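You operate a simulated robot arm through the tools that you are given. There is no shell and no other tool. Be economical: measure what you need, move in short steps, check, and stop when the job is done.

You are at the controls of a simulated robot arm. One attempt, no reset.

Task
Take the teal round cover and put it on top of the orange folder. Then take the carton marked hooks on the top of the white table and put it away on the top shelf of the open rack. Then fetch the green card and set it on the dull brown pan. Then take the tall carton marked films and put it on the top of the grey pad. Then push the left door of left balance shut. Then shut the right door of left balance. Then turn the cream knob marked zero to +3. Then take the tin labelled "sample" from the top of the right grey table and put it on the silver wide flat weight with yellow ring. Do these in the order given. Set down upright: carton marked hooks, tall carton marked films.

It is judged by the outcome, as a careful person would: the job done as asked, and still so three seconds after it is handed in. It fails if anything else is knocked over, pushed out of place, dropped, spilled or broken. A push-on lid holds only when it is set on centred and level and pressed home; a screw cap is set on level and turned clockwise until tight.

Robot
A 7-joint arm with a two-finger parallel gripper on a trunk, on a base that drives. Base frame: it is fixed to the floor where the robot stands at the start and does not move with it; the origin is under the middle of the robot, x ahead of it, y to its left, z up. Lengths are in mm, angles in degrees, forces in N, time in s.
Its first joint turns from -166.0 to 166.0 degrees. Places, roughly: carton marked hooks [-1500, -500, 750]; cream knob marked zero [-4000, -700, 1200]; dull brown pan (6x6x3 cm) [1000, 100, 800]; green card [-1250, -1000, 1000]; left door of left balance [-3700, -400, 1000]; orange folder [1000, -750, 750]; right door of left balance [-3700, -200, 1000]; round tin marked reference, round tin with orange  [-4000, 1250, 750]; tall carton marked films [0, -2250, 500]; teal round cover [500, 250, 750]; top of the grey pad (18x16 cm) [-1260, 1980, 800]; top shelf of the open rack [-200, -2500, 1600]; wide flat weight with yellow ring [-4000, 1500, 750]. Payload 3.43 kg.
The tool frame sits at the grasp point between the pads (the TCP): z along the fingers, y along the line on which they close. The tips reach 30 mm beyond it. The gripper opens to 94 mm. The fingers are 28 mm wide and 10 mm thick; the gripper's body (50 by 96 mm) begins 55 mm behind the TCP.
Orientation is that of the tool frame in the base frame, as a unit quaternion [x, y, z, w]. With the fingers straight down and closing along the base's y, the tool's x points along the base's -x, its y along +y and its z along -z.

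Tools
- The arm moves only by the tool send_rows. Its argument "steps" is a list of rows, each a list of 7 numbers: the opening in per cent of the stroke, from 0 (shut) to 100 (fully open), then the shift along the tool's x, y, z in mm, then the turn, a rotation vector about the tool's x, y, z in degrees. In form: [[gripper, dx, dy, dz, ax, ay, az], ...]. A call has 1 to 8 rows; each row shifts and turns the commanded pose from where the row before left it, along the tool's axes as they then stand. Each row takes 0.2 s and may step no farther than 50 mm and 8.6 degrees from the row before; otherwise, or with a gripper value out of range, the whole call is refused. A pose out of reach is approached as far as the arm can. The call stops where the force on the tool passes 40 N (or 10 N more than at its start, if that is more) or the arm is blocked; 0.2 s more then pass. The fingers move at their own pace (about 45 mm/s each) and stop on an object; they squeeze with about 22 N. The grip force told is the motor's: it shows also when the fingers shut on nothing. Time passes only in rows, and 0.2 s behind the last, so rows that do not move let the fingers close. The reply holds the time, the measured pose of the TCP, the force on the tool along the base axes, the opening and the grip force, in the units named above and with some noise, with the torque about the TCP (base axes, N m) and any sound that the robot's microphone picked up.
- Cameras (640 x 400 px; columns grow to the right, rows downward): "scene" is now at [19.2, 200.2, 1390.8]; the picture's right is [-0.49, -0.87, 0.00], its down [-0.48, 0.27, -0.84] and it looks along [0.73, -0.41, -0.55] (base axes); focal length 292 px, centre (320, 200). "wrist" rides on the gripper at [76, 14, -103] in the tool frame; the picture's right is [-0.18, 0.98, 0.00], its down [-0.75, -0.14, -0.64] and it looks along [-0.63, -0.12, 0.77] (tool axes); focal length 243 px, centre (320, 200). There is no depth. A picture from a camera that has moved, and an enlarged one, comes with that camera's place and axes in the base frame and with its lens.
- get_image(camera): a new picture of that camera. The clock stands still meanwhile.
- drive_base(legs): drives the robot by 1 to 6 legs, each [ahead, turn to the left] in mm and degrees, along the robot's own axes; the way and the turn of a leg run together, so that a leg with both is an arc; at most 1500 mm and 180 degrees a leg. The arm and the cameras ride along, it lands a little off, and it stops where it bumps. It gives what a move gives.
- turn_head(pan, tilt): turns the head with the scene camera to pan (to the left, within 120 degrees either way) and tilt (down, from -29 to 69), counted from straight ahead of the robot. It gives what a move gives.
- inspect(camera, box): a new picture of the part [left, top, right, bottom] of that camera's present view, enlarged. The clock stands still meanwhile.
- job_done(): hands the job in; it is judged then, once.

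Work in short steps. Places have to be worked out from the pictures, the camera data and where the tool is seen: move nearer, look again, correct. Check each grasp and each placing, and mend what went wrong. You have 196 turns and 162 pictures in all, those below and enlarged ones among them. Open the gripper and draw the arm clear of the work before you hand the job in, unless the task says otherwise; then end with one line.

The tools are called after "Call:" as a command line: name --pt "numbers of a row" for each row, then --argument value for the rest, lists and objects as JSON in quotes. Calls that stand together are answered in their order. send_rows: Moves the arm, as the interface text tells. Its arguments: {"type":"object","properties":{"steps":{"type":"array","items":{"type":"array","items":{"type":"number"}}}},"required":["steps"]} The other tools are called the same way: drive_base (legs) drives the base; turn_head (pan, tilt) turns the head that bears the scene camera; get_image (camera) takes a picture; inspect (camera, box) takes an enlarged picture of a part of a camera's view; job_done () hands the job in.

At the start:

```text
clock: 0.0
tool_pos: [561.2, -170.3, 1143.8]
tool_rot: [0.004, 1.0, -0.001, 0.001]
force: [-0.7, 1.4, -0.2]
ft_torque: [0.0, 0.02, 0.0]
grip_width: 94.1
grasp_force: 0.1
robot x, y, heading: [1.6, 5.7, 0.2]
head pan, tilt: [-29.4, 33.1]
```

scene: 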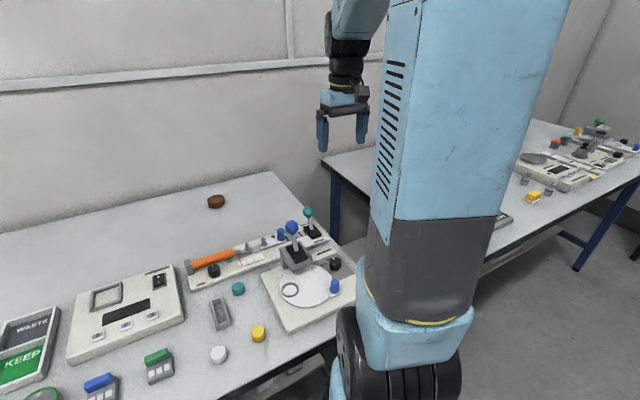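
wrist: 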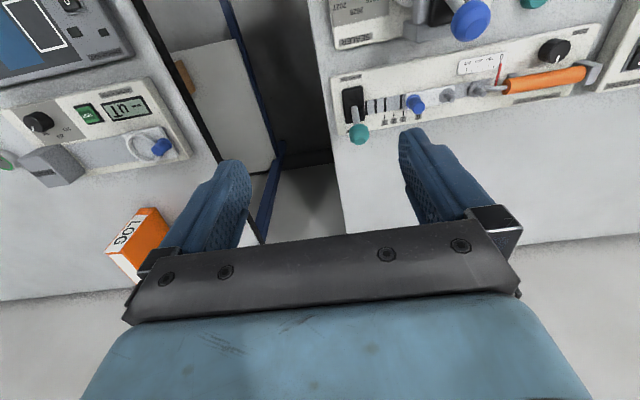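

I begin by looking around: head to the left and down for the teal cover and the pan, then right for the orange folder.

Call:
turn_head --pan 20 --tilt 45

Call:
get_image --camera "scene"

```text
clock: 1.2
tool_pos: [560.5, -169.3, 1143.5]
tool_rot: [0.004, 1.0, -0.001, 0.0]
force: [-0.2, -0.7, -0.6]
ft_torque: [-0.04, -0.02, 0.0]
grip_width: 94.0
grasp_force: 0.1
robot x, y, heading: [-0.6, 9.1, -0.1]
head pan, tilt: [20.0, 45.0]
```

```text
159 pictures are left
camera scene: at [18.1, 271.7, 1373.1], right [0.34, -0.94, 0.0], down [-0.67, -0.24, -0.71], along [0.66, 0.24, -0.71], focal length 292 px, centre (320, 200)
```

scene: 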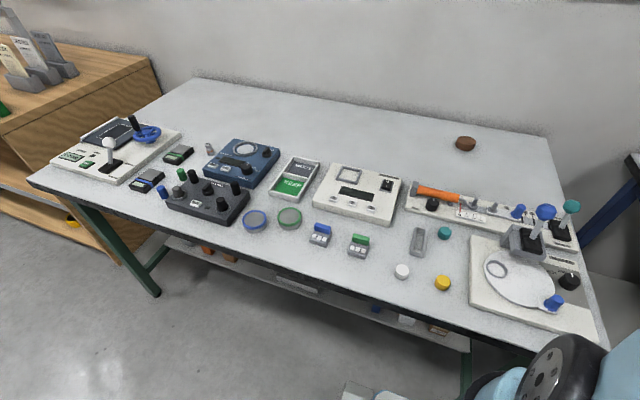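

I zoom on the teal candidate and the white/yellow ones near it.

Call:
inspect --camera "scene" --box '[220, 180, 480, 310]'

Call:
turn_head --pan -55 --tilt 35

Call:
get_image --camera "scene"

```text
2.46 times, centred on (350, 245) of scene
camera zoom: at [18.1, 271.7, 1373.1], right [0.34, -0.94, 0.0], down [-0.67, -0.24, -0.71], along [0.66, 0.24, -0.71], focal length 718 px, centre (246, 89)
```

zoom: 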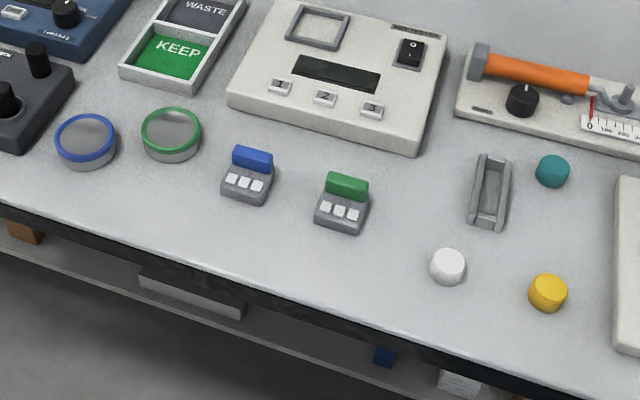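

```text
clock: 2.6
tool_pos: [561.5, -168.7, 1142.9]
tool_rot: [0.005, 1.0, 0.0, 0.0]
force: [-0.6, 0.2, -0.5]
ft_torque: [0.0, -0.02, -0.01]
grip_width: 94.2
grasp_force: 0.1
robot x, y, heading: [0.9, 8.6, 0.1]
head pan, tilt: [-55.0, 35.0]
```

```text
157 pictures are left
camera scene: at [-7.8, 171.9, 1387.9], right [-0.82, -0.57, 0.0], down [-0.33, 0.47, -0.82], along [0.47, -0.67, -0.57], focal length 292 px, centre (320, 200)
```

scene: 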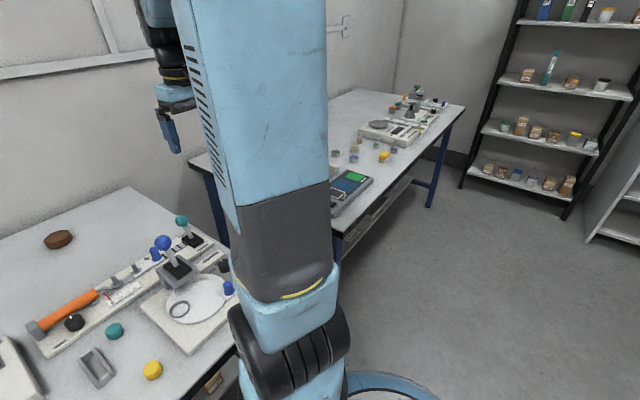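

The orange folder should be the "LOG" piece seen by the wrist camera; I zoom on it.

Call:
inspect --camera "wrist" --box '[60, 180, 220, 280]'

```text
4.00 times, centred on (140, 230) of wrist
camera zoom: at [484.1, -154.2, 1246.5], right [0.19, 0.98, 0.0], down [0.75, -0.15, 0.64], along [0.63, -0.12, -0.77], focal length 970 px, centre (1040, 80)
```

zoom: 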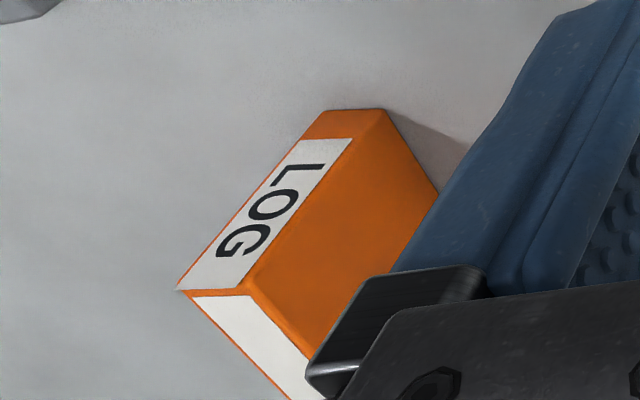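

The folder seems to stand on the right-hand table near (920,-770). First the teal cover, estimated at (597,123): I move the tool above it to see with the wrist camera.

Call:
send_rows --pt "100 -4.5 36.5 21 0 0 0" --pt "100 -4.5 36.5 21 0 0 0" --pt "100 -4.5 36.5 21 0 0 0" --pt "100 -4.5 36.5 21 0 0 0" --pt "100 -4.5 36.5 21 0 0 0" --pt "100 -4.5 36.5 21 0 0 0" --pt "100 -4.5 36.5 21 0 0 0" --pt "100 -4.5 36.5 21 0 0 0"

Call:
get_image --camera "wrist"

Call:
get_image --camera "scene"

```text
clock: 4.5
tool_pos: [598.3, 121.4, 976.8]
tool_rot: [0.006, 1.0, -0.001, 0.0]
force: [0.1, -0.1, -0.2]
ft_torque: [0.06, -0.02, -0.04]
grip_width: 93.9
grasp_force: 0.0
robot x, y, heading: [4.8, 5.5, -0.1]
head pan, tilt: [-55.0, 35.0]
```

```text
155 pictures are left
camera wrist: at [522.0, 137.4, 1079.2], right [0.19, 0.98, 0.0], down [0.75, -0.15, 0.64], along [0.63, -0.12, -0.77], focal length 243 px, centre (320, 200)
```

wrist: 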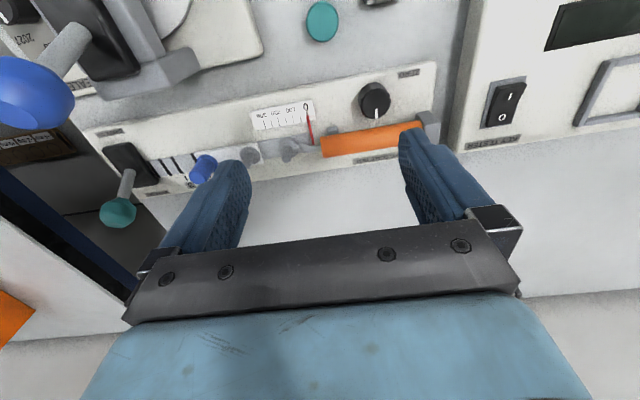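

```text
154 pictures are left
camera scene: at [-8.2, 171.5, 1387.9], right [-0.82, -0.57, 0.0], down [-0.33, 0.47, -0.82], along [0.47, -0.67, -0.57], focal length 292 px, centre (320, 200)
```

scene: 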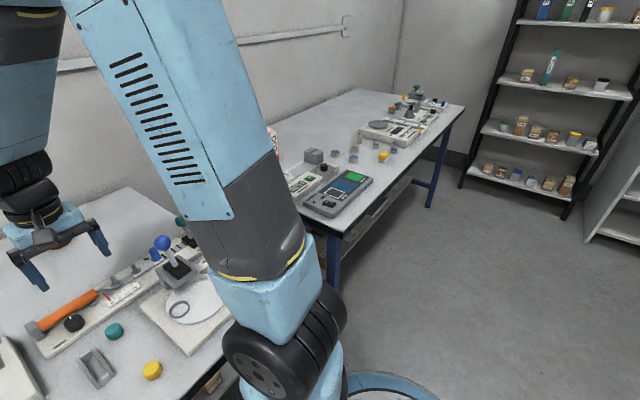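

Triangulating both cameras puts the cover near (538,136), top z≈810. I move over it, lower and narrow the fingers, and look again.

Call:
send_rows --pt "60 30 7 20 0 0 0" --pt "60 30 8 20 0 0 0" --pt "60 0 0 30 0 0 0"

Call:
get_image --camera "wrist"

```text
clock: 5.2
tool_pos: [539.0, 135.6, 904.3]
tool_rot: [0.004, 1.0, 0.001, 0.0]
force: [-0.6, 0.7, -0.1]
ft_torque: [-0.02, -0.03, 0.0]
grip_width: 56.4
grasp_force: 0.0
robot x, y, heading: [-1.8, 8.0, -0.1]
head pan, tilt: [-55.0, 35.0]
```

```text
153 pictures are left
camera wrist: at [462.0, 152.2, 1006.5], right [0.19, 0.98, 0.0], down [0.75, -0.15, 0.64], along [0.63, -0.12, -0.77], focal length 243 px, centre (320, 200)
```

wrist: 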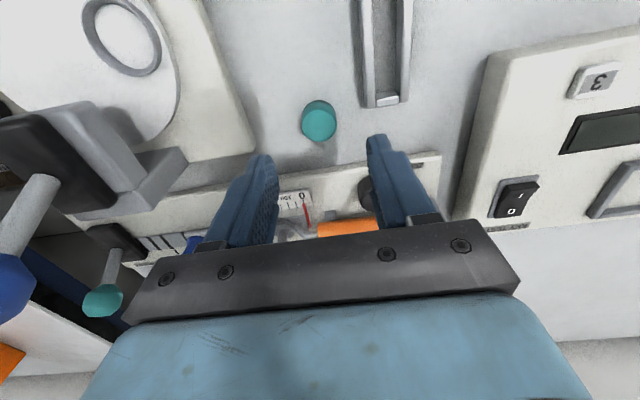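

The cover is centred at about (539,137), top z≈812, a grey tray edge ~36 mm to its left. I narrow the fingers to ~42 mm and come down near.

Call:
send_rows --pt "45 0 1 20 0 0 0" --pt "45 0 0 20 0 0 0" --pt "45 0 0 17 0 0 0"

Call:
get_image --camera "wrist"

```text
clock: 6.0
tool_pos: [540.3, 137.5, 846.3]
tool_rot: [0.004, 1.0, -0.001, 0.0]
force: [-0.5, -0.8, 0.1]
ft_torque: [0.01, -0.01, -0.01]
grip_width: 42.2
grasp_force: 0.1
robot x, y, heading: [-1.4, 5.0, -0.2]
head pan, tilt: [-55.0, 35.0]
```

```text
152 pictures are left
camera wrist: at [462.9, 152.4, 949.9], right [0.19, 0.98, 0.0], down [0.75, -0.15, 0.64], along [0.63, -0.12, -0.77], focal length 243 px, centre (320, 200)
```

wrist: 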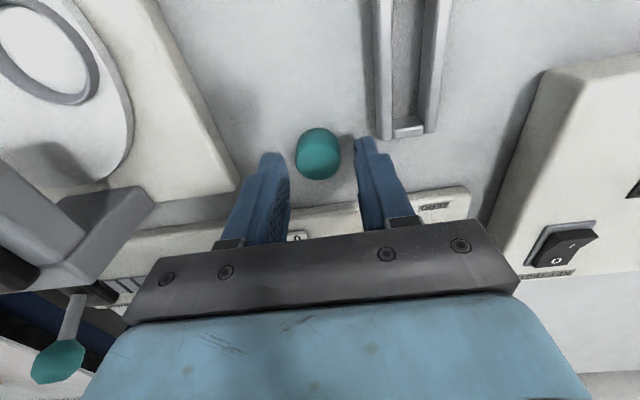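

The cover lies between the fingers. I descend in small steps watching the force.

Call:
send_rows --pt "45 0 0 10 0 0 0" --pt "45 0 0 6 0 0 0" --pt "45 0 0 4 0 0 0"

Call:
get_image --camera "wrist"

```text
clock: 7.0
tool_pos: [541.4, 138.0, 831.0]
tool_rot: [0.004, 1.0, 0.0, 0.002]
force: [-0.2, -0.4, 3.1]
ft_torque: [0.06, 0.08, 0.04]
grip_width: 42.2
grasp_force: 0.0
robot x, y, heading: [-0.1, 5.3, -0.1]
head pan, tilt: [-55.0, 35.0]
stopped in row 3: the force on the tool passed its limit at 42 N (the readings are from after the stop); the commanded pose is now the measured one
```

```text
151 pictures are left
camera wrist: at [463.5, 153.5, 932.3], right [0.19, 0.98, 0.0], down [0.75, -0.15, 0.64], along [0.63, -0.12, -0.76], focal length 243 px, centre (320, 200)
```

wrist: 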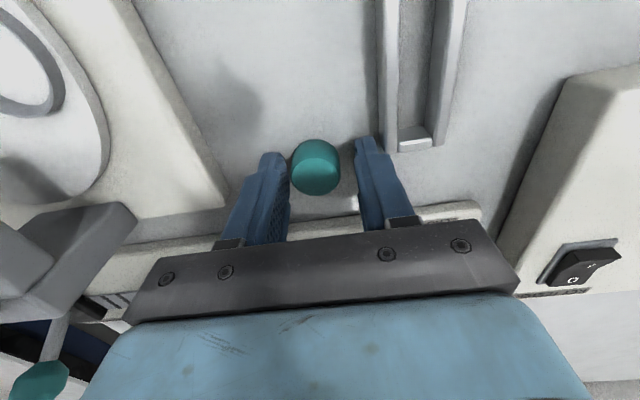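

Touched the table: surface z≈800. I rise 3 mm and close.

Call:
send_rows --pt "45 0 0 -3 0 0 0" --pt "15 0 0 0 0 0 0" --pt "10 0 0 0 0 0 0" --pt "10 0 0 0 0 0 0"

Call:
send_rows --pt "10 0 0 -30 0 0 0" --pt "10 0 0 -50 0 0 0" --pt "10 0 0 -50 0 0 0"

Call:
get_image --camera "wrist"

```text
clock: 8.1
tool_pos: [541.0, 137.9, 833.4]
tool_rot: [0.004, 1.0, -0.001, 0.001]
force: [-0.6, 0.2, -0.5]
ft_torque: [0.01, 0.03, 0.0]
grip_width: 27.3
grasp_force: 22.1
robot x, y, heading: [1.4, 5.5, -0.2]
head pan, tilt: [-55.0, 35.0]
```

```text
clock: 8.8
tool_pos: [540.9, 136.5, 963.1]
tool_rot: [0.004, 1.0, 0.0, 0.001]
force: [0.5, -0.9, -0.8]
ft_torque: [-0.01, 0.04, -0.05]
grip_width: 27.0
grasp_force: 22.6
robot x, y, heading: [-0.5, 5.2, 0.0]
head pan, tilt: [-55.0, 35.0]
```

```text
150 pictures are left
camera wrist: at [464.0, 152.0, 1065.4], right [0.19, 0.98, 0.0], down [0.75, -0.15, 0.64], along [0.63, -0.12, -0.77], focal length 243 px, centre (320, 200)
```

wrist: 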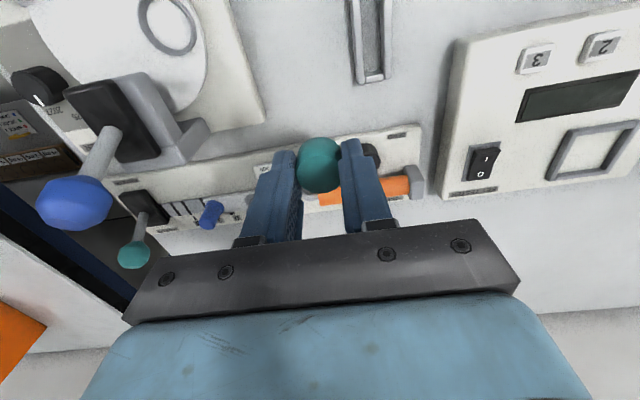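

Cover held. I raise it and drive to face the second table opposite the folder.

Call:
send_rows --pt "10 0 0 -48 0 0 0" --pt "10 0 0 -48 0 0 0" --pt "10 0 0 -48 0 0 0" --pt "10 0 0 -48 0 0 0"

Call:
drive_base --legs '[[0, -90], [720, 0], [0, 90]]'

Call:
turn_head --pan 0 --tilt 35

Call:
get_image --camera "scene"

Call:
get_image --camera "wrist"

```text
clock: 9.8
tool_pos: [540.7, 136.9, 1156.4]
tool_rot: [0.005, 1.0, 0.0, 0.001]
force: [0.0, 0.0, 0.2]
ft_torque: [0.01, 0.01, -0.03]
grip_width: 27.0
grasp_force: 22.0
robot x, y, heading: [0.6, 7.4, -0.1]
head pan, tilt: [-55.0, 35.0]
```

```text
clock: 13.1
tool_pos: [375.9, -347.5, 1156.4]
tool_rot: [0.486, 0.874, -0.002, 0.001]
force: [1.0, 0.6, -0.2]
ft_torque: [-0.04, 0.08, -0.02]
grip_width: 27.1
grasp_force: 22.2
robot x, y, heading: [18.6, 65.0, -54.8]
head pan, tilt: [-55.0, 35.0]
stopped in leg 1: the robot was blocked; the commanded pose is now the measured one
```

```text
clock: 14.3
tool_pos: [374.5, -347.6, 1155.9]
tool_rot: [0.486, 0.874, -0.001, 0.001]
force: [-0.9, -0.2, 0.3]
ft_torque: [0.02, -0.01, 0.01]
grip_width: 27.0
grasp_force: 22.3
robot x, y, heading: [12.8, 63.6, -54.4]
head pan, tilt: [0.0, 35.0]
```

```text
149 pictures are left
camera scene: at [222.9, 181.9, 1387.9], right [-0.82, -0.58, 0.0], down [-0.33, 0.47, -0.82], along [0.47, -0.67, -0.57], focal length 292 px, centre (320, 200)
```

scene: 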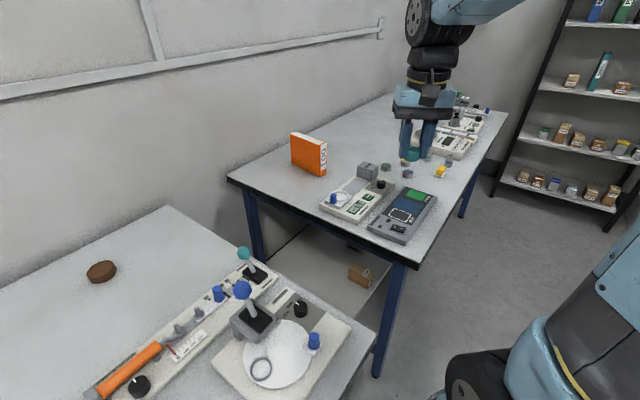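

```text
148 pictures are left
camera wrist: at [346.0, -274.4, 1258.1], right [0.93, 0.36, 0.0], down [0.28, -0.71, 0.64], along [0.23, -0.6, -0.77], focal length 243 px, centre (320, 200)
```

wrist: 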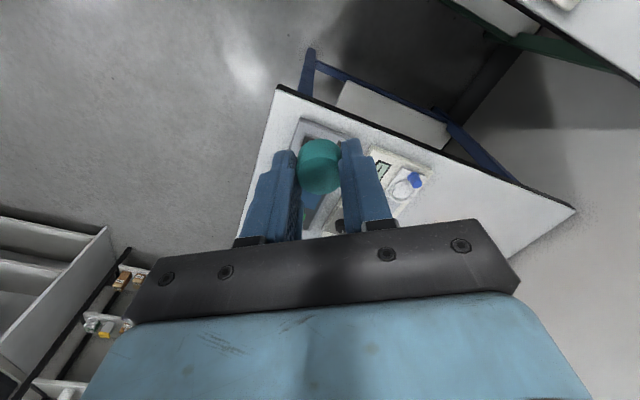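

The base bumped table one while turning. I back off, turn to -90°, drive along, and turn to face the table near the folder.

Call:
drive_base --legs '[[-250, 0], [0, -35.5], [980, 0]]'

```text
clock: 22.9
tool_pos: [-79.5, -1273.8, 1156.6]
tool_rot: [0.729, 0.684, 0.0, 0.0]
force: [1.0, 0.0, 0.0]
ft_torque: [0.04, 0.04, 0.0]
grip_width: 27.1
grasp_force: 21.8
robot x, y, heading: [-134.5, -727.9, -89.8]
head pan, tilt: [0.0, 35.0]
```

Now turn left 90° to face the table and look.

Call:
drive_base --legs '[[0, 90], [110, 0]]'

Call:
get_image --camera "scene"

Call:
get_image --camera "wrist"

```text
clock: 26.3
tool_pos: [392.7, -887.7, 1156.4]
tool_rot: [0.228, 0.974, 0.001, 0.001]
force: [0.0, -0.7, 0.2]
ft_torque: [-0.01, 0.0, 0.02]
grip_width: 26.7
grasp_force: 22.1
robot x, y, heading: [-160.3, -796.5, -20.8]
head pan, tilt: [0.0, 35.0]
stopped in leg 1: the robot was blocked; the commanded pose is now the measured one
```

```text
147 pictures are left
camera scene: at [-52.7, -578.8, 1387.9], right [-0.35, -0.94, 0.0], down [-0.54, 0.2, -0.82], along [0.77, -0.29, -0.57], focal length 292 px, centre (320, 200)
```

scene: 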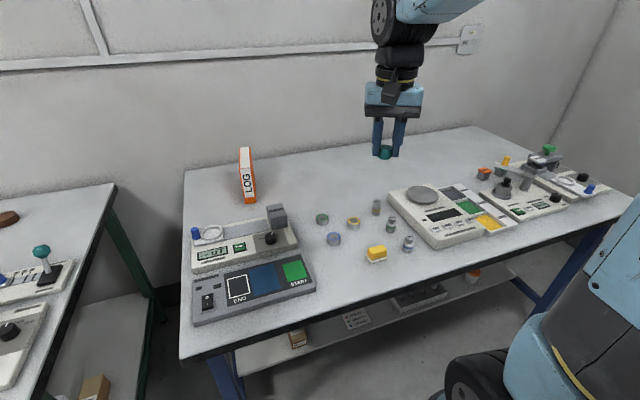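

```text
146 pictures are left
camera wrist: at [329.5, -839.5, 1259.0], right [0.6, 0.8, 0.0], down [0.61, -0.46, 0.64], along [0.51, -0.39, -0.77], focal length 243 px, centre (320, 200)
```

wrist: 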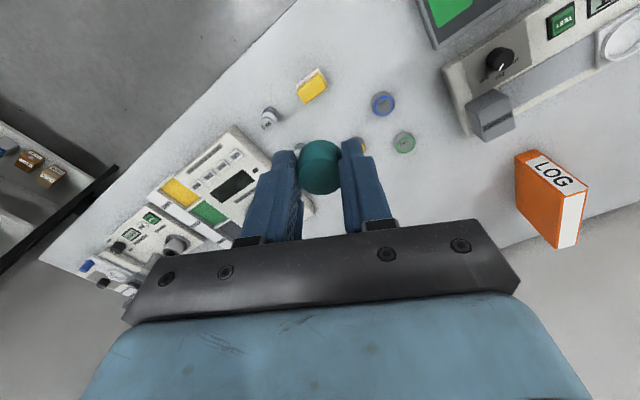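

The base was blocked again at heading -21°. I look down at its left and right fronts to see what hinders.

Call:
turn_head --pan 40 --tilt 69

Call:
get_image --camera "scene"

```text
clock: 27.4
tool_pos: [392.0, -887.0, 1156.6]
tool_rot: [0.227, 0.974, 0.0, 0.001]
force: [-0.2, 0.1, 0.3]
ft_torque: [0.0, 0.0, 0.01]
grip_width: 27.1
grasp_force: 21.8
robot x, y, heading: [-162.4, -791.3, -21.0]
head pan, tilt: [40.0, 68.8]
```

```text
145 pictures are left
camera scene: at [-82.3, -528.9, 1344.2], right [0.33, -0.94, 0.0], down [-0.88, -0.31, -0.36], along [0.34, 0.12, -0.93], focal length 292 px, centre (320, 200)
```

scene: 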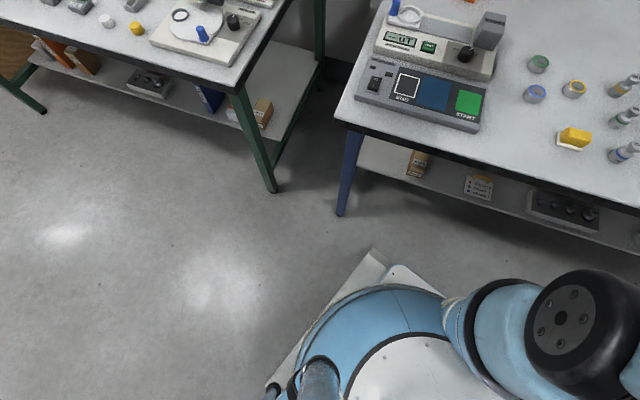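

Front is free; I look behind (left and right rear).

Call:
turn_head --pan 120 --tilt 50

Call:
get_image --camera "scene"

Call:
turn_head --pan -120 --tilt 50

Call:
get_image --camera "scene"

```text
clock: 28.9
tool_pos: [392.8, -885.9, 1157.2]
tool_rot: [0.228, 0.974, -0.001, 0.0]
force: [0.8, 0.4, -0.4]
ft_torque: [0.0, 0.02, 0.0]
grip_width: 27.0
grasp_force: 21.6
robot x, y, heading: [-161.2, -792.0, -20.7]
head pan, tilt: [120.0, 50.0]
```

```text
144 pictures are left
camera scene: at [-147.5, -471.4, 1366.2], right [0.99, 0.16, 0.0], down [0.12, -0.76, -0.64], along [-0.1, 0.63, -0.77], focal length 292 px, centre (320, 200)
```

scene: 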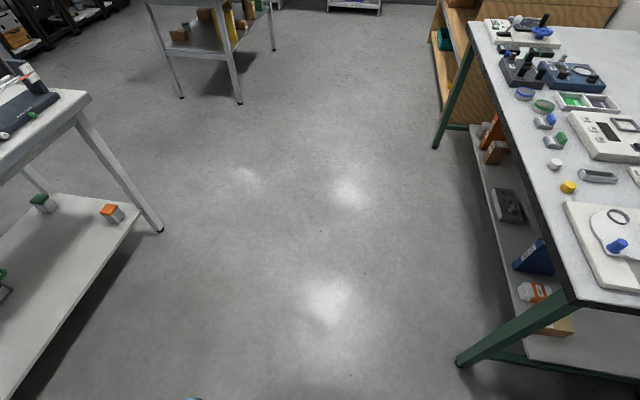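

```text
clock: 32.3
tool_pos: [393.1, -886.3, 1156.6]
tool_rot: [0.228, 0.974, 0.0, 0.002]
force: [0.4, 0.2, 0.4]
ft_torque: [0.01, -0.02, 0.0]
grip_width: 27.0
grasp_force: 21.5
robot x, y, heading: [-163.7, -792.1, -20.9]
head pan, tilt: [-120.0, 50.0]
```

```text
143 pictures are left
camera scene: at [-194.7, -596.2, 1366.2], right [-0.63, 0.77, 0.0], down [0.59, 0.49, -0.64], along [-0.5, -0.41, -0.77], focal length 292 px, centre (320, 200)
```

scene: 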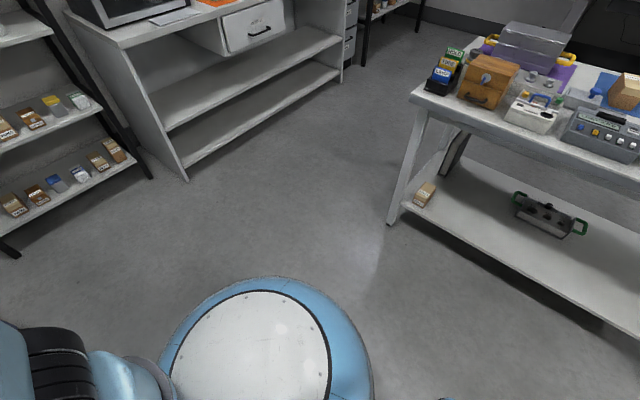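

Nothing is visibly near. I try the remaining turn in a smaller leg.

Call:
drive_base --legs '[[0, 20]]'

Call:
turn_head --pan 0 --tilt 69

Call:
get_image --camera "scene"

```text
clock: 33.9
tool_pos: [392.0, -692.7, 1156.6]
tool_rot: [0.056, 0.998, 0.001, 0.001]
force: [0.3, 1.1, 0.0]
ft_torque: [-0.01, 0.01, 0.0]
grip_width: 27.0
grasp_force: 22.0
robot x, y, heading: [-160.8, -813.8, -1.2]
head pan, tilt: [-120.0, 50.0]
```

```text
clock: 35.9
tool_pos: [392.4, -692.7, 1157.4]
tool_rot: [0.056, 0.998, 0.0, 0.001]
force: [0.1, -0.6, 0.1]
ft_torque: [0.0, 0.03, 0.01]
grip_width: 26.8
grasp_force: 21.7
robot x, y, heading: [-161.8, -810.1, -0.9]
head pan, tilt: [0.0, 68.8]
```

```text
142 pictures are left
camera scene: at [-162.2, -573.9, 1344.2], right [-0.02, -1.0, 0.0], down [-0.93, 0.01, -0.36], along [0.36, -0.01, -0.93], focal length 292 px, centre (320, 200)
```

scene: 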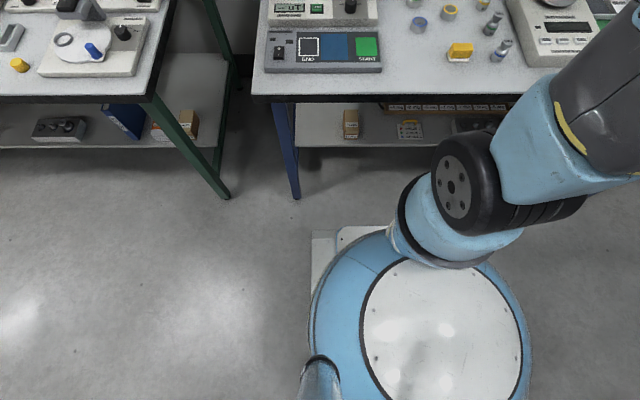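

Smaller turns work (the big ones lag). I drive ahead 130 to bring the folder into reach, then look.

Call:
drive_base --legs '[[130, 0]]'

Call:
turn_head --pan 5 --tilt 30

Call:
get_image --camera "scene"

Call:
get_image --camera "wrist"

```text
clock: 37.2
tool_pos: [521.5, -693.5, 1157.6]
tool_rot: [0.055, 0.998, 0.0, 0.001]
force: [0.3, 1.2, -0.7]
ft_torque: [0.03, -0.02, 0.0]
grip_width: 26.9
grasp_force: 21.4
robot x, y, heading: [-33.6, -812.9, -1.3]
head pan, tilt: [0.0, 68.8]
```

```text
clock: 38.2
tool_pos: [521.0, -693.9, 1157.8]
tool_rot: [0.057, 0.998, 0.0, 0.0]
force: [0.2, 0.6, 1.0]
ft_torque: [-0.03, -0.02, -0.02]
grip_width: 26.8
grasp_force: 22.2
robot x, y, heading: [-37.4, -816.3, -0.7]
head pan, tilt: [5.0, 30.0]
```

```text
141 pictures are left
camera scene: at [1.3, -568.5, 1395.6], right [0.07, -1.0, 0.0], down [-0.5, -0.04, -0.87], along [0.86, 0.06, -0.5], focal length 292 px, centre (320, 200)
```

scene: 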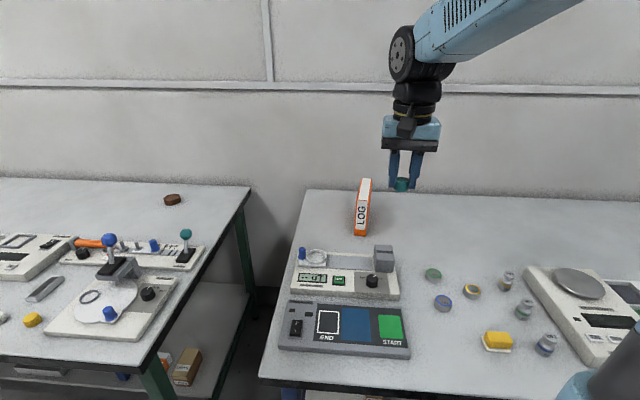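

```text
140 pictures are left
camera wrist: at [446.4, -670.3, 1260.1], right [0.29, 0.96, 0.0], down [0.73, -0.22, 0.64], along [0.62, -0.19, -0.77], focal length 243 px, centre (320, 200)
```

wrist: 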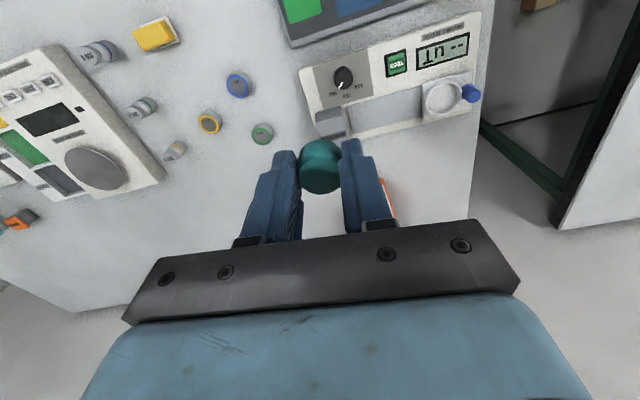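

Zoom on the folder to measure its top.

Call:
inspect --camera "scene" --box '[330, 165, 410, 245]'

```text
5.00 times, centred on (370, 205) of scene
camera zoom: at [1.3, -568.5, 1395.6], right [0.07, -1.0, 0.0], down [-0.5, -0.04, -0.87], along [0.86, 0.06, -0.5], focal length 1459 px, centre (70, 175)
```

zoom: 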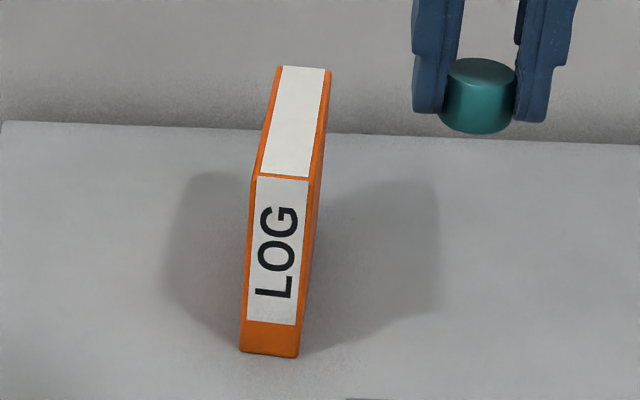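

Folder top ≈ z 938, spanning x 795–953, y ≈ -648 (front) to -670 (back), ~38 mm thick. I carry the cover above (850,-656) at a safe height.

Call:
send_rows --pt "10 -40.4 9.3 18 0 0 0" --pt "10 -40.4 9.3 18 0 0 0" --pt "10 -40.4 9.3 18 0 0 0" --pt "10 -40.4 9.3 18 0 0 0" --pt "10 -40.4 9.3 18 0 0 0" --pt "10 -40.4 9.3 18 0 0 0" --pt "10 -40.4 9.3 18 0 0 0" --pt "10 -40.4 9.3 18 0 0 0"

Call:
inspect --camera "scene" --box '[290, 125, 450, 245]'

Call:
get_image --camera "wrist"

```text
clock: 40.0
tool_pos: [852.1, -656.1, 1013.7]
tool_rot: [0.055, 0.998, 0.0, 0.002]
force: [-1.0, 0.4, 1.4]
ft_torque: [0.0, -0.06, 0.02]
grip_width: 26.7
grasp_force: 21.6
robot x, y, heading: [-31.6, -814.1, -0.7]
head pan, tilt: [5.0, 30.0]
```

```text
3.33 times, centred on (370, 185) of scene
camera zoom: at [1.1, -568.6, 1395.7], right [0.07, -1.0, 0.0], down [-0.5, -0.04, -0.87], along [0.86, 0.06, -0.5], focal length 973 px, centre (153, 250)
```

zoom: 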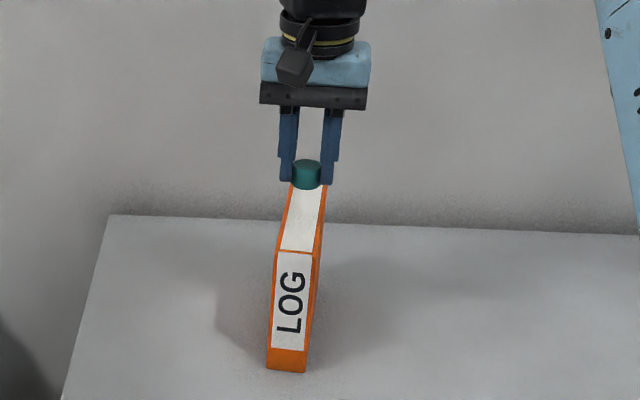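

```text
137 pictures are left
camera wrist: at [776.8, -632.8, 1116.3], right [0.29, 0.96, 0.0], down [0.73, -0.22, 0.64], along [0.62, -0.19, -0.77], focal length 243 px, centre (320, 200)
```

wrist: 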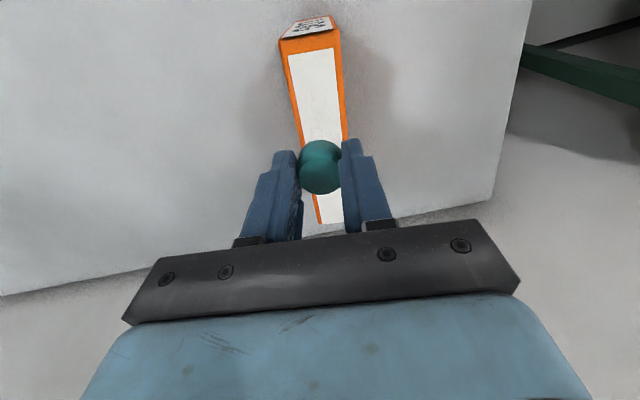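

Well aligned; shift 2 mm left and descend slowly to contact.

Call:
send_rows --pt "10 0 2 15 0 0 0" --pt "10 0 0 12 0 0 0" --pt "10 0 0 6 0 0 0"

Call:
inspect --camera "scene" --box '[330, 155, 410, 215]'

```text
clock: 40.9
tool_pos: [852.8, -654.4, 982.6]
tool_rot: [0.056, 0.998, -0.001, 0.001]
force: [0.2, 0.4, -0.3]
ft_torque: [0.03, -0.03, 0.0]
grip_width: 27.0
grasp_force: 21.8
robot x, y, heading: [-32.4, -814.9, -0.8]
head pan, tilt: [5.0, 30.0]
```

```text
6.67 times, centred on (370, 185) of scene
camera zoom: at [1.8, -568.5, 1395.7], right [0.07, -1.0, 0.0], down [-0.5, -0.04, -0.87], along [0.86, 0.06, -0.5], focal length 1945 px, centre (-13, 300)
```

zoom: 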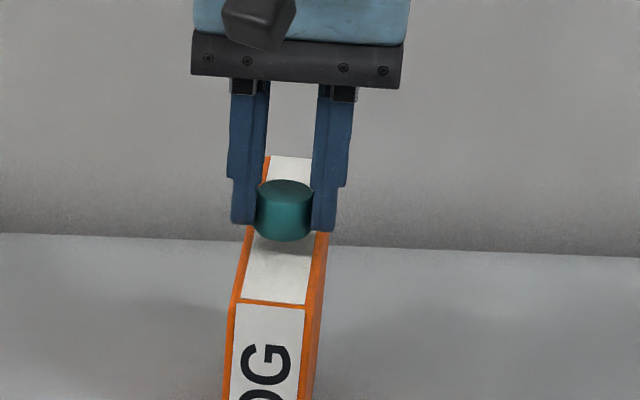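

Close to contact; small steps down while reading the force.

Call:
send_rows --pt "10 0 0 3 0 0 0" --pt "10 0 0 3 0 0 0"

Call:
send_rows --pt "10 0 0 2 0 0 0" --pt "10 0 0 1 0 0 0"

```text
clock: 41.5
tool_pos: [852.0, -654.2, 975.9]
tool_rot: [0.056, 0.998, 0.0, 0.002]
force: [-0.1, -0.8, -0.3]
ft_torque: [-0.05, -0.03, -0.01]
grip_width: 27.1
grasp_force: 22.0
robot x, y, heading: [-33.4, -813.1, -0.5]
head pan, tilt: [5.0, 30.0]
```

```text
clock: 42.0
tool_pos: [851.7, -652.6, 973.1]
tool_rot: [0.056, 0.998, 0.0, 0.001]
force: [0.3, -0.6, 0.0]
ft_torque: [-0.01, -0.01, 0.03]
grip_width: 26.8
grasp_force: 21.8
robot x, y, heading: [-32.3, -812.7, -0.7]
head pan, tilt: [5.0, 30.0]
```

Still no contact; two further millimetres at a time.

Call:
send_rows --pt "10 0 0 1 0 0 0" --pt "10 0 0 1 0 0 0"

Call:
send_rows --pt "10 0 0 1 0 0 0" --pt "10 0 0 1 0 0 0"

Call:
inspect --camera "scene" --box '[330, 155, 410, 215]'

```text
clock: 42.6
tool_pos: [852.3, -655.0, 969.9]
tool_rot: [0.055, 0.998, 0.0, 0.002]
force: [-0.3, -0.5, 0.1]
ft_torque: [0.01, 0.01, 0.03]
grip_width: 26.8
grasp_force: 22.3
robot x, y, heading: [-36.3, -810.9, -0.8]
head pan, tilt: [5.0, 30.0]
```

```text
clock: 43.2
tool_pos: [852.9, -653.5, 969.1]
tool_rot: [0.054, 0.999, 0.0, 0.001]
force: [1.4, -0.9, 5.1]
ft_torque: [-0.06, -0.1, 0.0]
grip_width: 27.2
grasp_force: 22.7
robot x, y, heading: [-30.7, -815.1, -0.8]
head pan, tilt: [5.0, 30.0]
```

```text
6.67 times, centred on (370, 185) of scene
camera zoom: at [1.6, -568.5, 1395.7], right [0.07, -1.0, 0.0], down [-0.5, -0.04, -0.87], along [0.86, 0.06, -0.5], focal length 1945 px, centre (-13, 300)
```

zoom: 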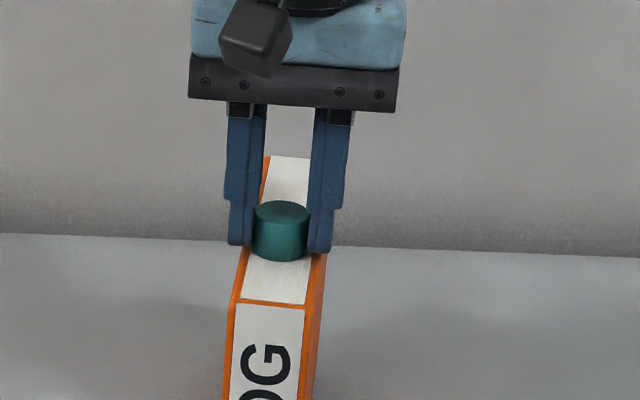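

Contact (5 N). Release and lift straight up.

Call:
send_rows --pt "35 0 0 0 0 0 0" --pt "50 0 0 0 0 0 0" --pt "50 0 0 -10 0 0 0" --pt "50 0 0 -40 0 0 0" --pt "50 0 0 -50 0 0 0"

Call:
inspect --camera "scene" --box '[330, 135, 410, 195]'

```text
clock: 44.5
tool_pos: [852.0, -653.1, 1067.3]
tool_rot: [0.056, 0.998, -0.001, 0.0]
force: [-0.1, -0.1, -0.9]
ft_torque: [0.01, 0.04, 0.01]
grip_width: 47.0
grasp_force: 0.0
robot x, y, heading: [-34.6, -813.6, -0.7]
head pan, tilt: [5.0, 30.0]
```

```text
6.67 times, centred on (370, 165) of scene
camera zoom: at [2.2, -568.4, 1395.6], right [0.07, -1.0, 0.0], down [-0.5, -0.04, -0.87], along [0.86, 0.06, -0.5], focal length 1945 px, centre (-13, 433)
```

zoom: 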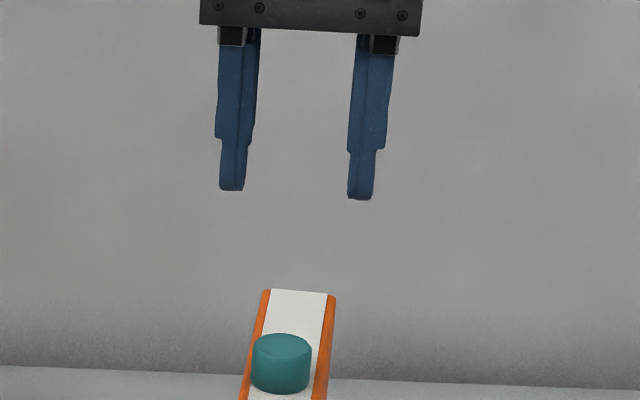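

The teal cover sits on the folder. Next I retract the arm, back off and turn toward the white table behind.

Call:
send_rows --pt "50 45 -5 -10 0 0 0" --pt "50 45 -5 -10 0 0 0" --pt "50 45 -5 -10 0 0 0" --pt "50 45 -5 -10 0 0 0" --pt "50 45 -5 -10 0 0 0" --pt "50 45 -5 -10 0 0 0" --pt "50 45 -5 -10 0 0 0"

Call:
drive_base --legs '[[-400, 0], [0, 45], [0, 45], [0, 45], [0, 45]]'

Call:
turn_head --pan 0 --tilt 35

Call:
get_image --camera "scene"

```text
clock: 46.0
tool_pos: [534.7, -654.1, 1138.8]
tool_rot: [0.056, 0.998, -0.001, 0.001]
force: [-0.4, 1.1, -1.3]
ft_torque: [0.01, 0.02, 0.0]
grip_width: 46.9
grasp_force: 0.1
robot x, y, heading: [-32.3, -811.7, -0.8]
head pan, tilt: [5.0, 30.0]
```

```text
clock: 52.3
tool_pos: [-374.6, -216.7, 1139.5]
tool_rot: [-0.522, 0.853, 0.0, 0.002]
force: [0.6, 0.2, -0.1]
ft_torque: [-0.02, 0.05, 0.01]
grip_width: 46.9
grasp_force: 0.0
robot x, y, heading: [-360.7, -834.2, 70.4]
head pan, tilt: [5.0, 30.0]
stopped in leg 3: the robot was blocked; the commanded pose is now the measured one
```

```text
clock: 52.9
tool_pos: [-373.5, -218.6, 1139.1]
tool_rot: [-0.522, 0.853, 0.0, 0.002]
force: [-0.1, -0.8, 0.0]
ft_torque: [0.0, 0.0, 0.01]
grip_width: 46.9
grasp_force: 0.1
robot x, y, heading: [-361.6, -835.1, 70.5]
head pan, tilt: [0.0, 35.0]
```

```text
133 pictures are left
camera scene: at [-571.3, -726.4, 1387.9], right [0.94, -0.34, 0.0], down [-0.19, -0.54, -0.82], along [0.28, 0.77, -0.57], focal length 292 px, centre (320, 200)
```

scene: 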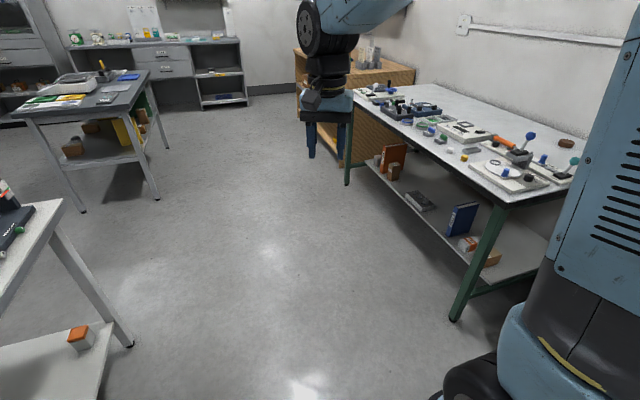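

Turns beyond ~60° per call stop; I continue in separate calls.

Call:
drive_base --legs '[[0, 40]]'

Call:
drive_base --legs '[[0, 40]]'

Call:
drive_base --legs '[[0, 29]]'

Call:
get_image --camera "scene"

```text
clock: 55.4
tool_pos: [-767.2, -374.2, 1138.7]
tool_rot: [0.781, -0.624, 0.001, -0.001]
force: [-0.1, -0.8, 0.2]
ft_torque: [0.05, -0.03, 0.01]
grip_width: 47.1
grasp_force: 0.0
robot x, y, heading: [-317.8, -822.3, 110.0]
head pan, tilt: [0.0, 35.0]
```

```text
clock: 57.9
tool_pos: [-954.4, -769.8, 1139.9]
tool_rot: [0.949, -0.316, 0.0, -0.001]
force: [-1.2, 0.4, -0.9]
ft_torque: [-0.02, -0.03, 0.01]
grip_width: 47.0
grasp_force: 0.0
robot x, y, heading: [-300.6, -784.4, 150.1]
head pan, tilt: [0.0, 35.0]
```

```text
clock: 60.0
tool_pos: [-877.9, -1094.7, 1140.5]
tool_rot: [0.998, -0.064, -0.001, 0.0]
force: [0.0, 0.6, -0.6]
ft_torque: [0.01, -0.04, 0.04]
grip_width: 47.1
grasp_force: 0.0
robot x, y, heading: [-299.4, -748.1, 179.8]
head pan, tilt: [0.0, 35.0]
```

```text
132 pictures are left
camera scene: at [-329.4, -982.0, 1387.9], right [0.01, 1.0, 0.0], down [0.57, -0.01, -0.82], along [-0.82, 0.01, -0.57], focal length 292 px, centre (320, 200)
```

scene: 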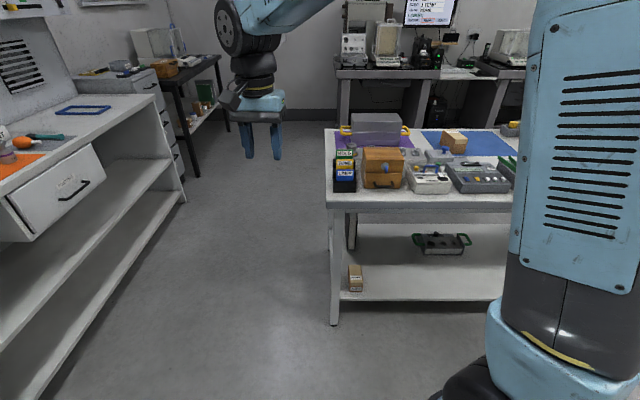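

Facing the white table. Zoom on it.

Call:
inspect --camera "scene" --box '[320, 105, 520, 230]'

Call:
turn_head --pan -40 --tilt 35

Call:
get_image --camera "scene"

```text
3.20 times, centred on (420, 168) of scene
camera zoom: at [-329.4, -982.0, 1387.9], right [0.01, 1.0, 0.0], down [0.57, -0.01, -0.82], along [-0.82, 0.01, -0.57], focal length 934 px, centre (0, 304)
```

zoom: 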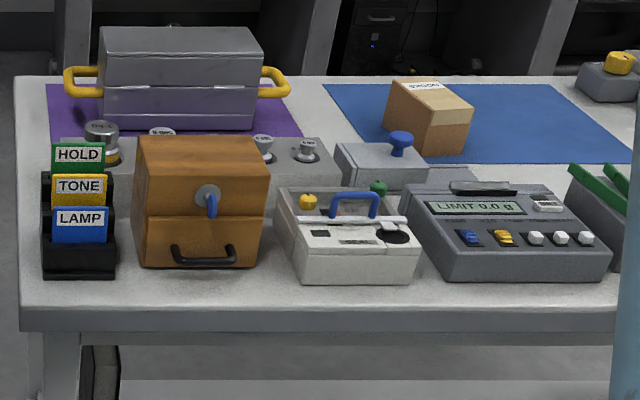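

```text
clock: 61.0
tool_pos: [-875.2, -1094.2, 1140.6]
tool_rot: [0.998, -0.063, -0.001, -0.002]
force: [0.6, 0.7, 0.0]
ft_torque: [0.01, 0.0, 0.0]
grip_width: 47.1
grasp_force: 0.0
robot x, y, heading: [-298.0, -749.7, 179.5]
head pan, tilt: [-40.0, 35.0]
```

```text
130 pictures are left
camera scene: at [-307.7, -925.7, 1387.9], right [0.65, 0.76, 0.0], down [0.44, -0.37, -0.82], along [-0.62, 0.53, -0.57], focal length 292 px, centre (320, 200)
```

scene: 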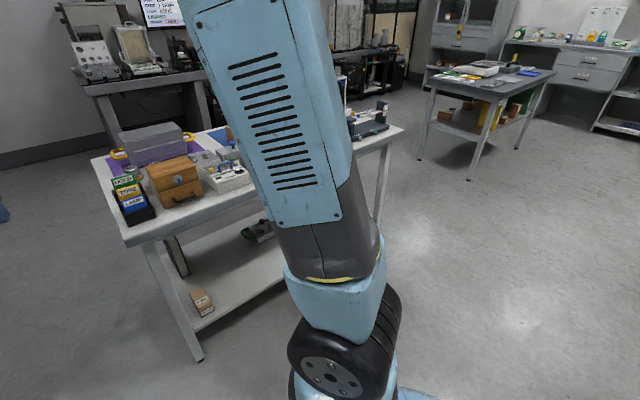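

The hooks carton is the tan box on the blue mat. I drive to a place in front of it.

Call:
drive_base --legs '[[0, -40], [430, 0]]'

Call:
drive_base --legs '[[0, 40]]'

Call:
turn_head --pan 0 --tilt 40

Call:
get_image --camera "scene"

Call:
get_image --camera "wrist"

```text
clock: 65.7
tool_pos: [-1291.2, -371.7, 1140.3]
tool_rot: [0.917, -0.398, -0.001, -0.001]
force: [0.1, 0.4, 0.0]
ft_torque: [-0.02, 0.06, 0.0]
grip_width: 46.9
grasp_force: 0.0
robot x, y, heading: [-642.4, -488.9, 139.9]
head pan, tilt: [-40.0, 35.0]
```

```text
clock: 68.2
tool_pos: [-1216.8, -821.4, 1141.8]
tool_rot: [0.998, -0.055, 0.0, -0.001]
force: [0.2, 0.6, -1.0]
ft_torque: [0.0, -0.03, -0.02]
grip_width: 47.5
grasp_force: 0.0
robot x, y, heading: [-642.2, -446.4, -179.8]
head pan, tilt: [-40.0, 35.0]
```

```text
clock: 69.3
tool_pos: [-1215.6, -822.6, 1142.6]
tool_rot: [0.998, -0.056, 0.0, -0.001]
force: [1.0, 0.1, 0.3]
ft_torque: [-0.01, -0.01, 0.03]
grip_width: 47.1
grasp_force: 0.2
robot x, y, heading: [-641.2, -444.3, -180.1]
head pan, tilt: [0.0, 40.0]
```

```text
129 pictures are left
camera scene: at [-669.1, -679.1, 1380.3], right [0.0, 1.0, 0.0], down [0.64, 0.0, -0.77], along [-0.77, 0.0, -0.64], focal length 292 px, centre (320, 200)
```

scene: 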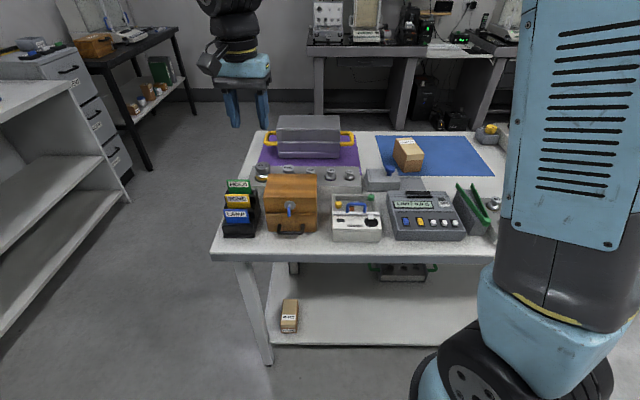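

```text
128 pictures are left
camera wrist: at [-1142.5, -843.5, 1244.2], right [-0.29, -0.96, 0.0], down [-0.73, 0.22, 0.64], along [-0.62, 0.19, -0.77], focal length 243 px, centre (320, 200)
```

wrist: 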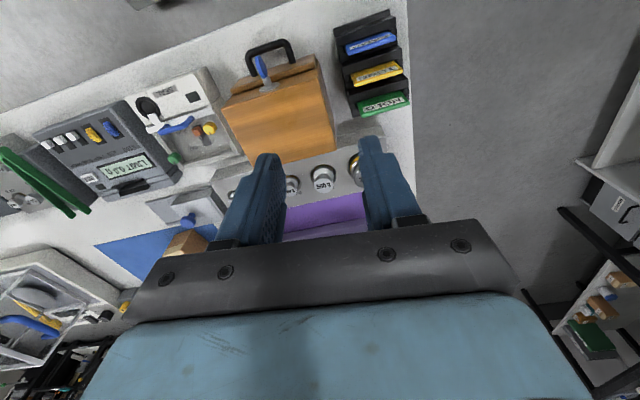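

Triangulation puts the carton near (-1490,-394), centre z≈885. Zoom to see its shape and label.

Call:
inspect --camera "scene" --box '[360, 120, 460, 185]'

```text
6.15 times, centred on (410, 152) of scene
camera zoom: at [-669.1, -679.1, 1380.3], right [0.0, 1.0, 0.0], down [0.64, 0.0, -0.77], along [-0.77, 0.0, -0.64], focal length 1796 px, centre (-234, 492)
```

zoom: 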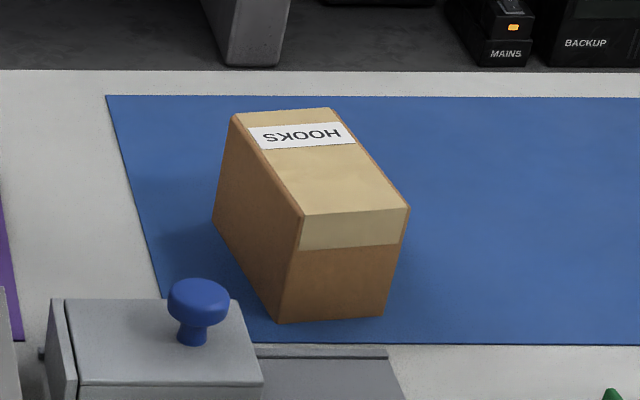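

Carton is 59×110×~68 with HOOKS on top, length toward -x. I drive 150 closer and swing the arm over it.

Call:
drive_base --legs '[[150, 0]]'

Call:
send_rows --pt "95 -20 -42 5 0 0 0" --pt "95 -20 -42 5 0 0 0" --pt "95 -20 -42 5 0 0 0" --pt "95 -20 -42 5 0 0 0" --pt "95 -20 -42 5 0 0 0" --pt "95 -20 -42 5 0 0 0" --pt "95 -20 -42 5 0 0 0" --pt "95 -20 -42 5 0 0 0"

Call:
get_image --camera "wrist"

Call:
get_image --camera "scene"

```text
clock: 70.7
tool_pos: [-1368.0, -821.8, 1141.9]
tool_rot: [0.998, -0.055, -0.001, -0.001]
force: [-0.4, -0.1, 0.3]
ft_torque: [-0.01, -0.01, 0.03]
grip_width: 47.1
grasp_force: 0.1
robot x, y, heading: [-799.1, -444.0, -180.0]
head pan, tilt: [0.0, 40.0]
```

```text
clock: 72.5
tool_pos: [-1491.0, -468.8, 1104.4]
tool_rot: [0.998, -0.055, -0.001, -0.001]
force: [-0.7, -0.2, -0.4]
ft_torque: [0.02, -0.01, -0.04]
grip_width: 89.2
grasp_force: 0.1
robot x, y, heading: [-800.0, -442.3, -179.7]
head pan, tilt: [0.0, 40.0]
```

```text
126 pictures are left
camera wrist: at [-1416.7, -491.4, 1205.9], right [-0.29, -0.96, 0.0], down [-0.73, 0.22, 0.64], along [-0.62, 0.19, -0.76], focal length 243 px, centre (320, 200)
```

wrist: 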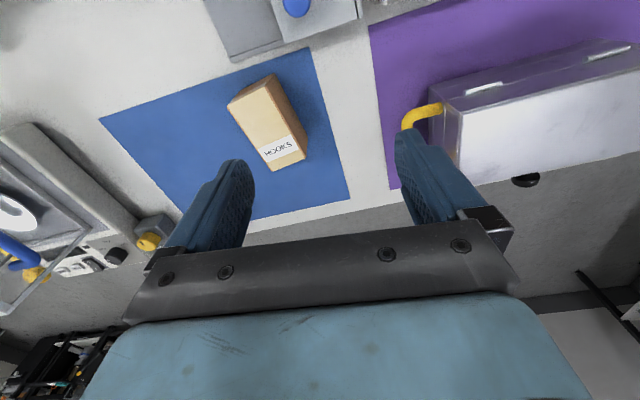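

```text
125 pictures are left
camera scene: at [-821.6, -679.6, 1380.2], right [0.0, 1.0, 0.0], down [0.64, 0.0, -0.77], along [-0.77, 0.0, -0.64], focal length 292 px, centre (320, 200)
```

scene: 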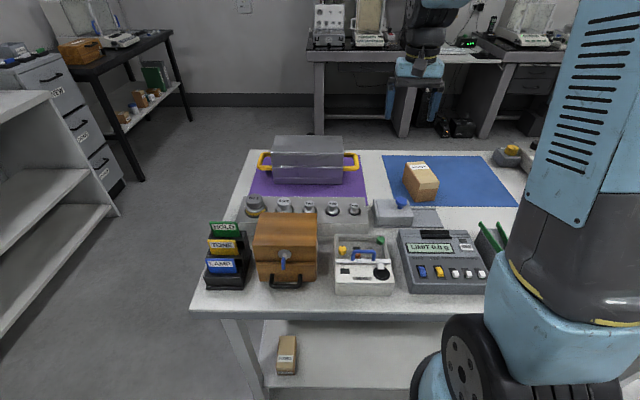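

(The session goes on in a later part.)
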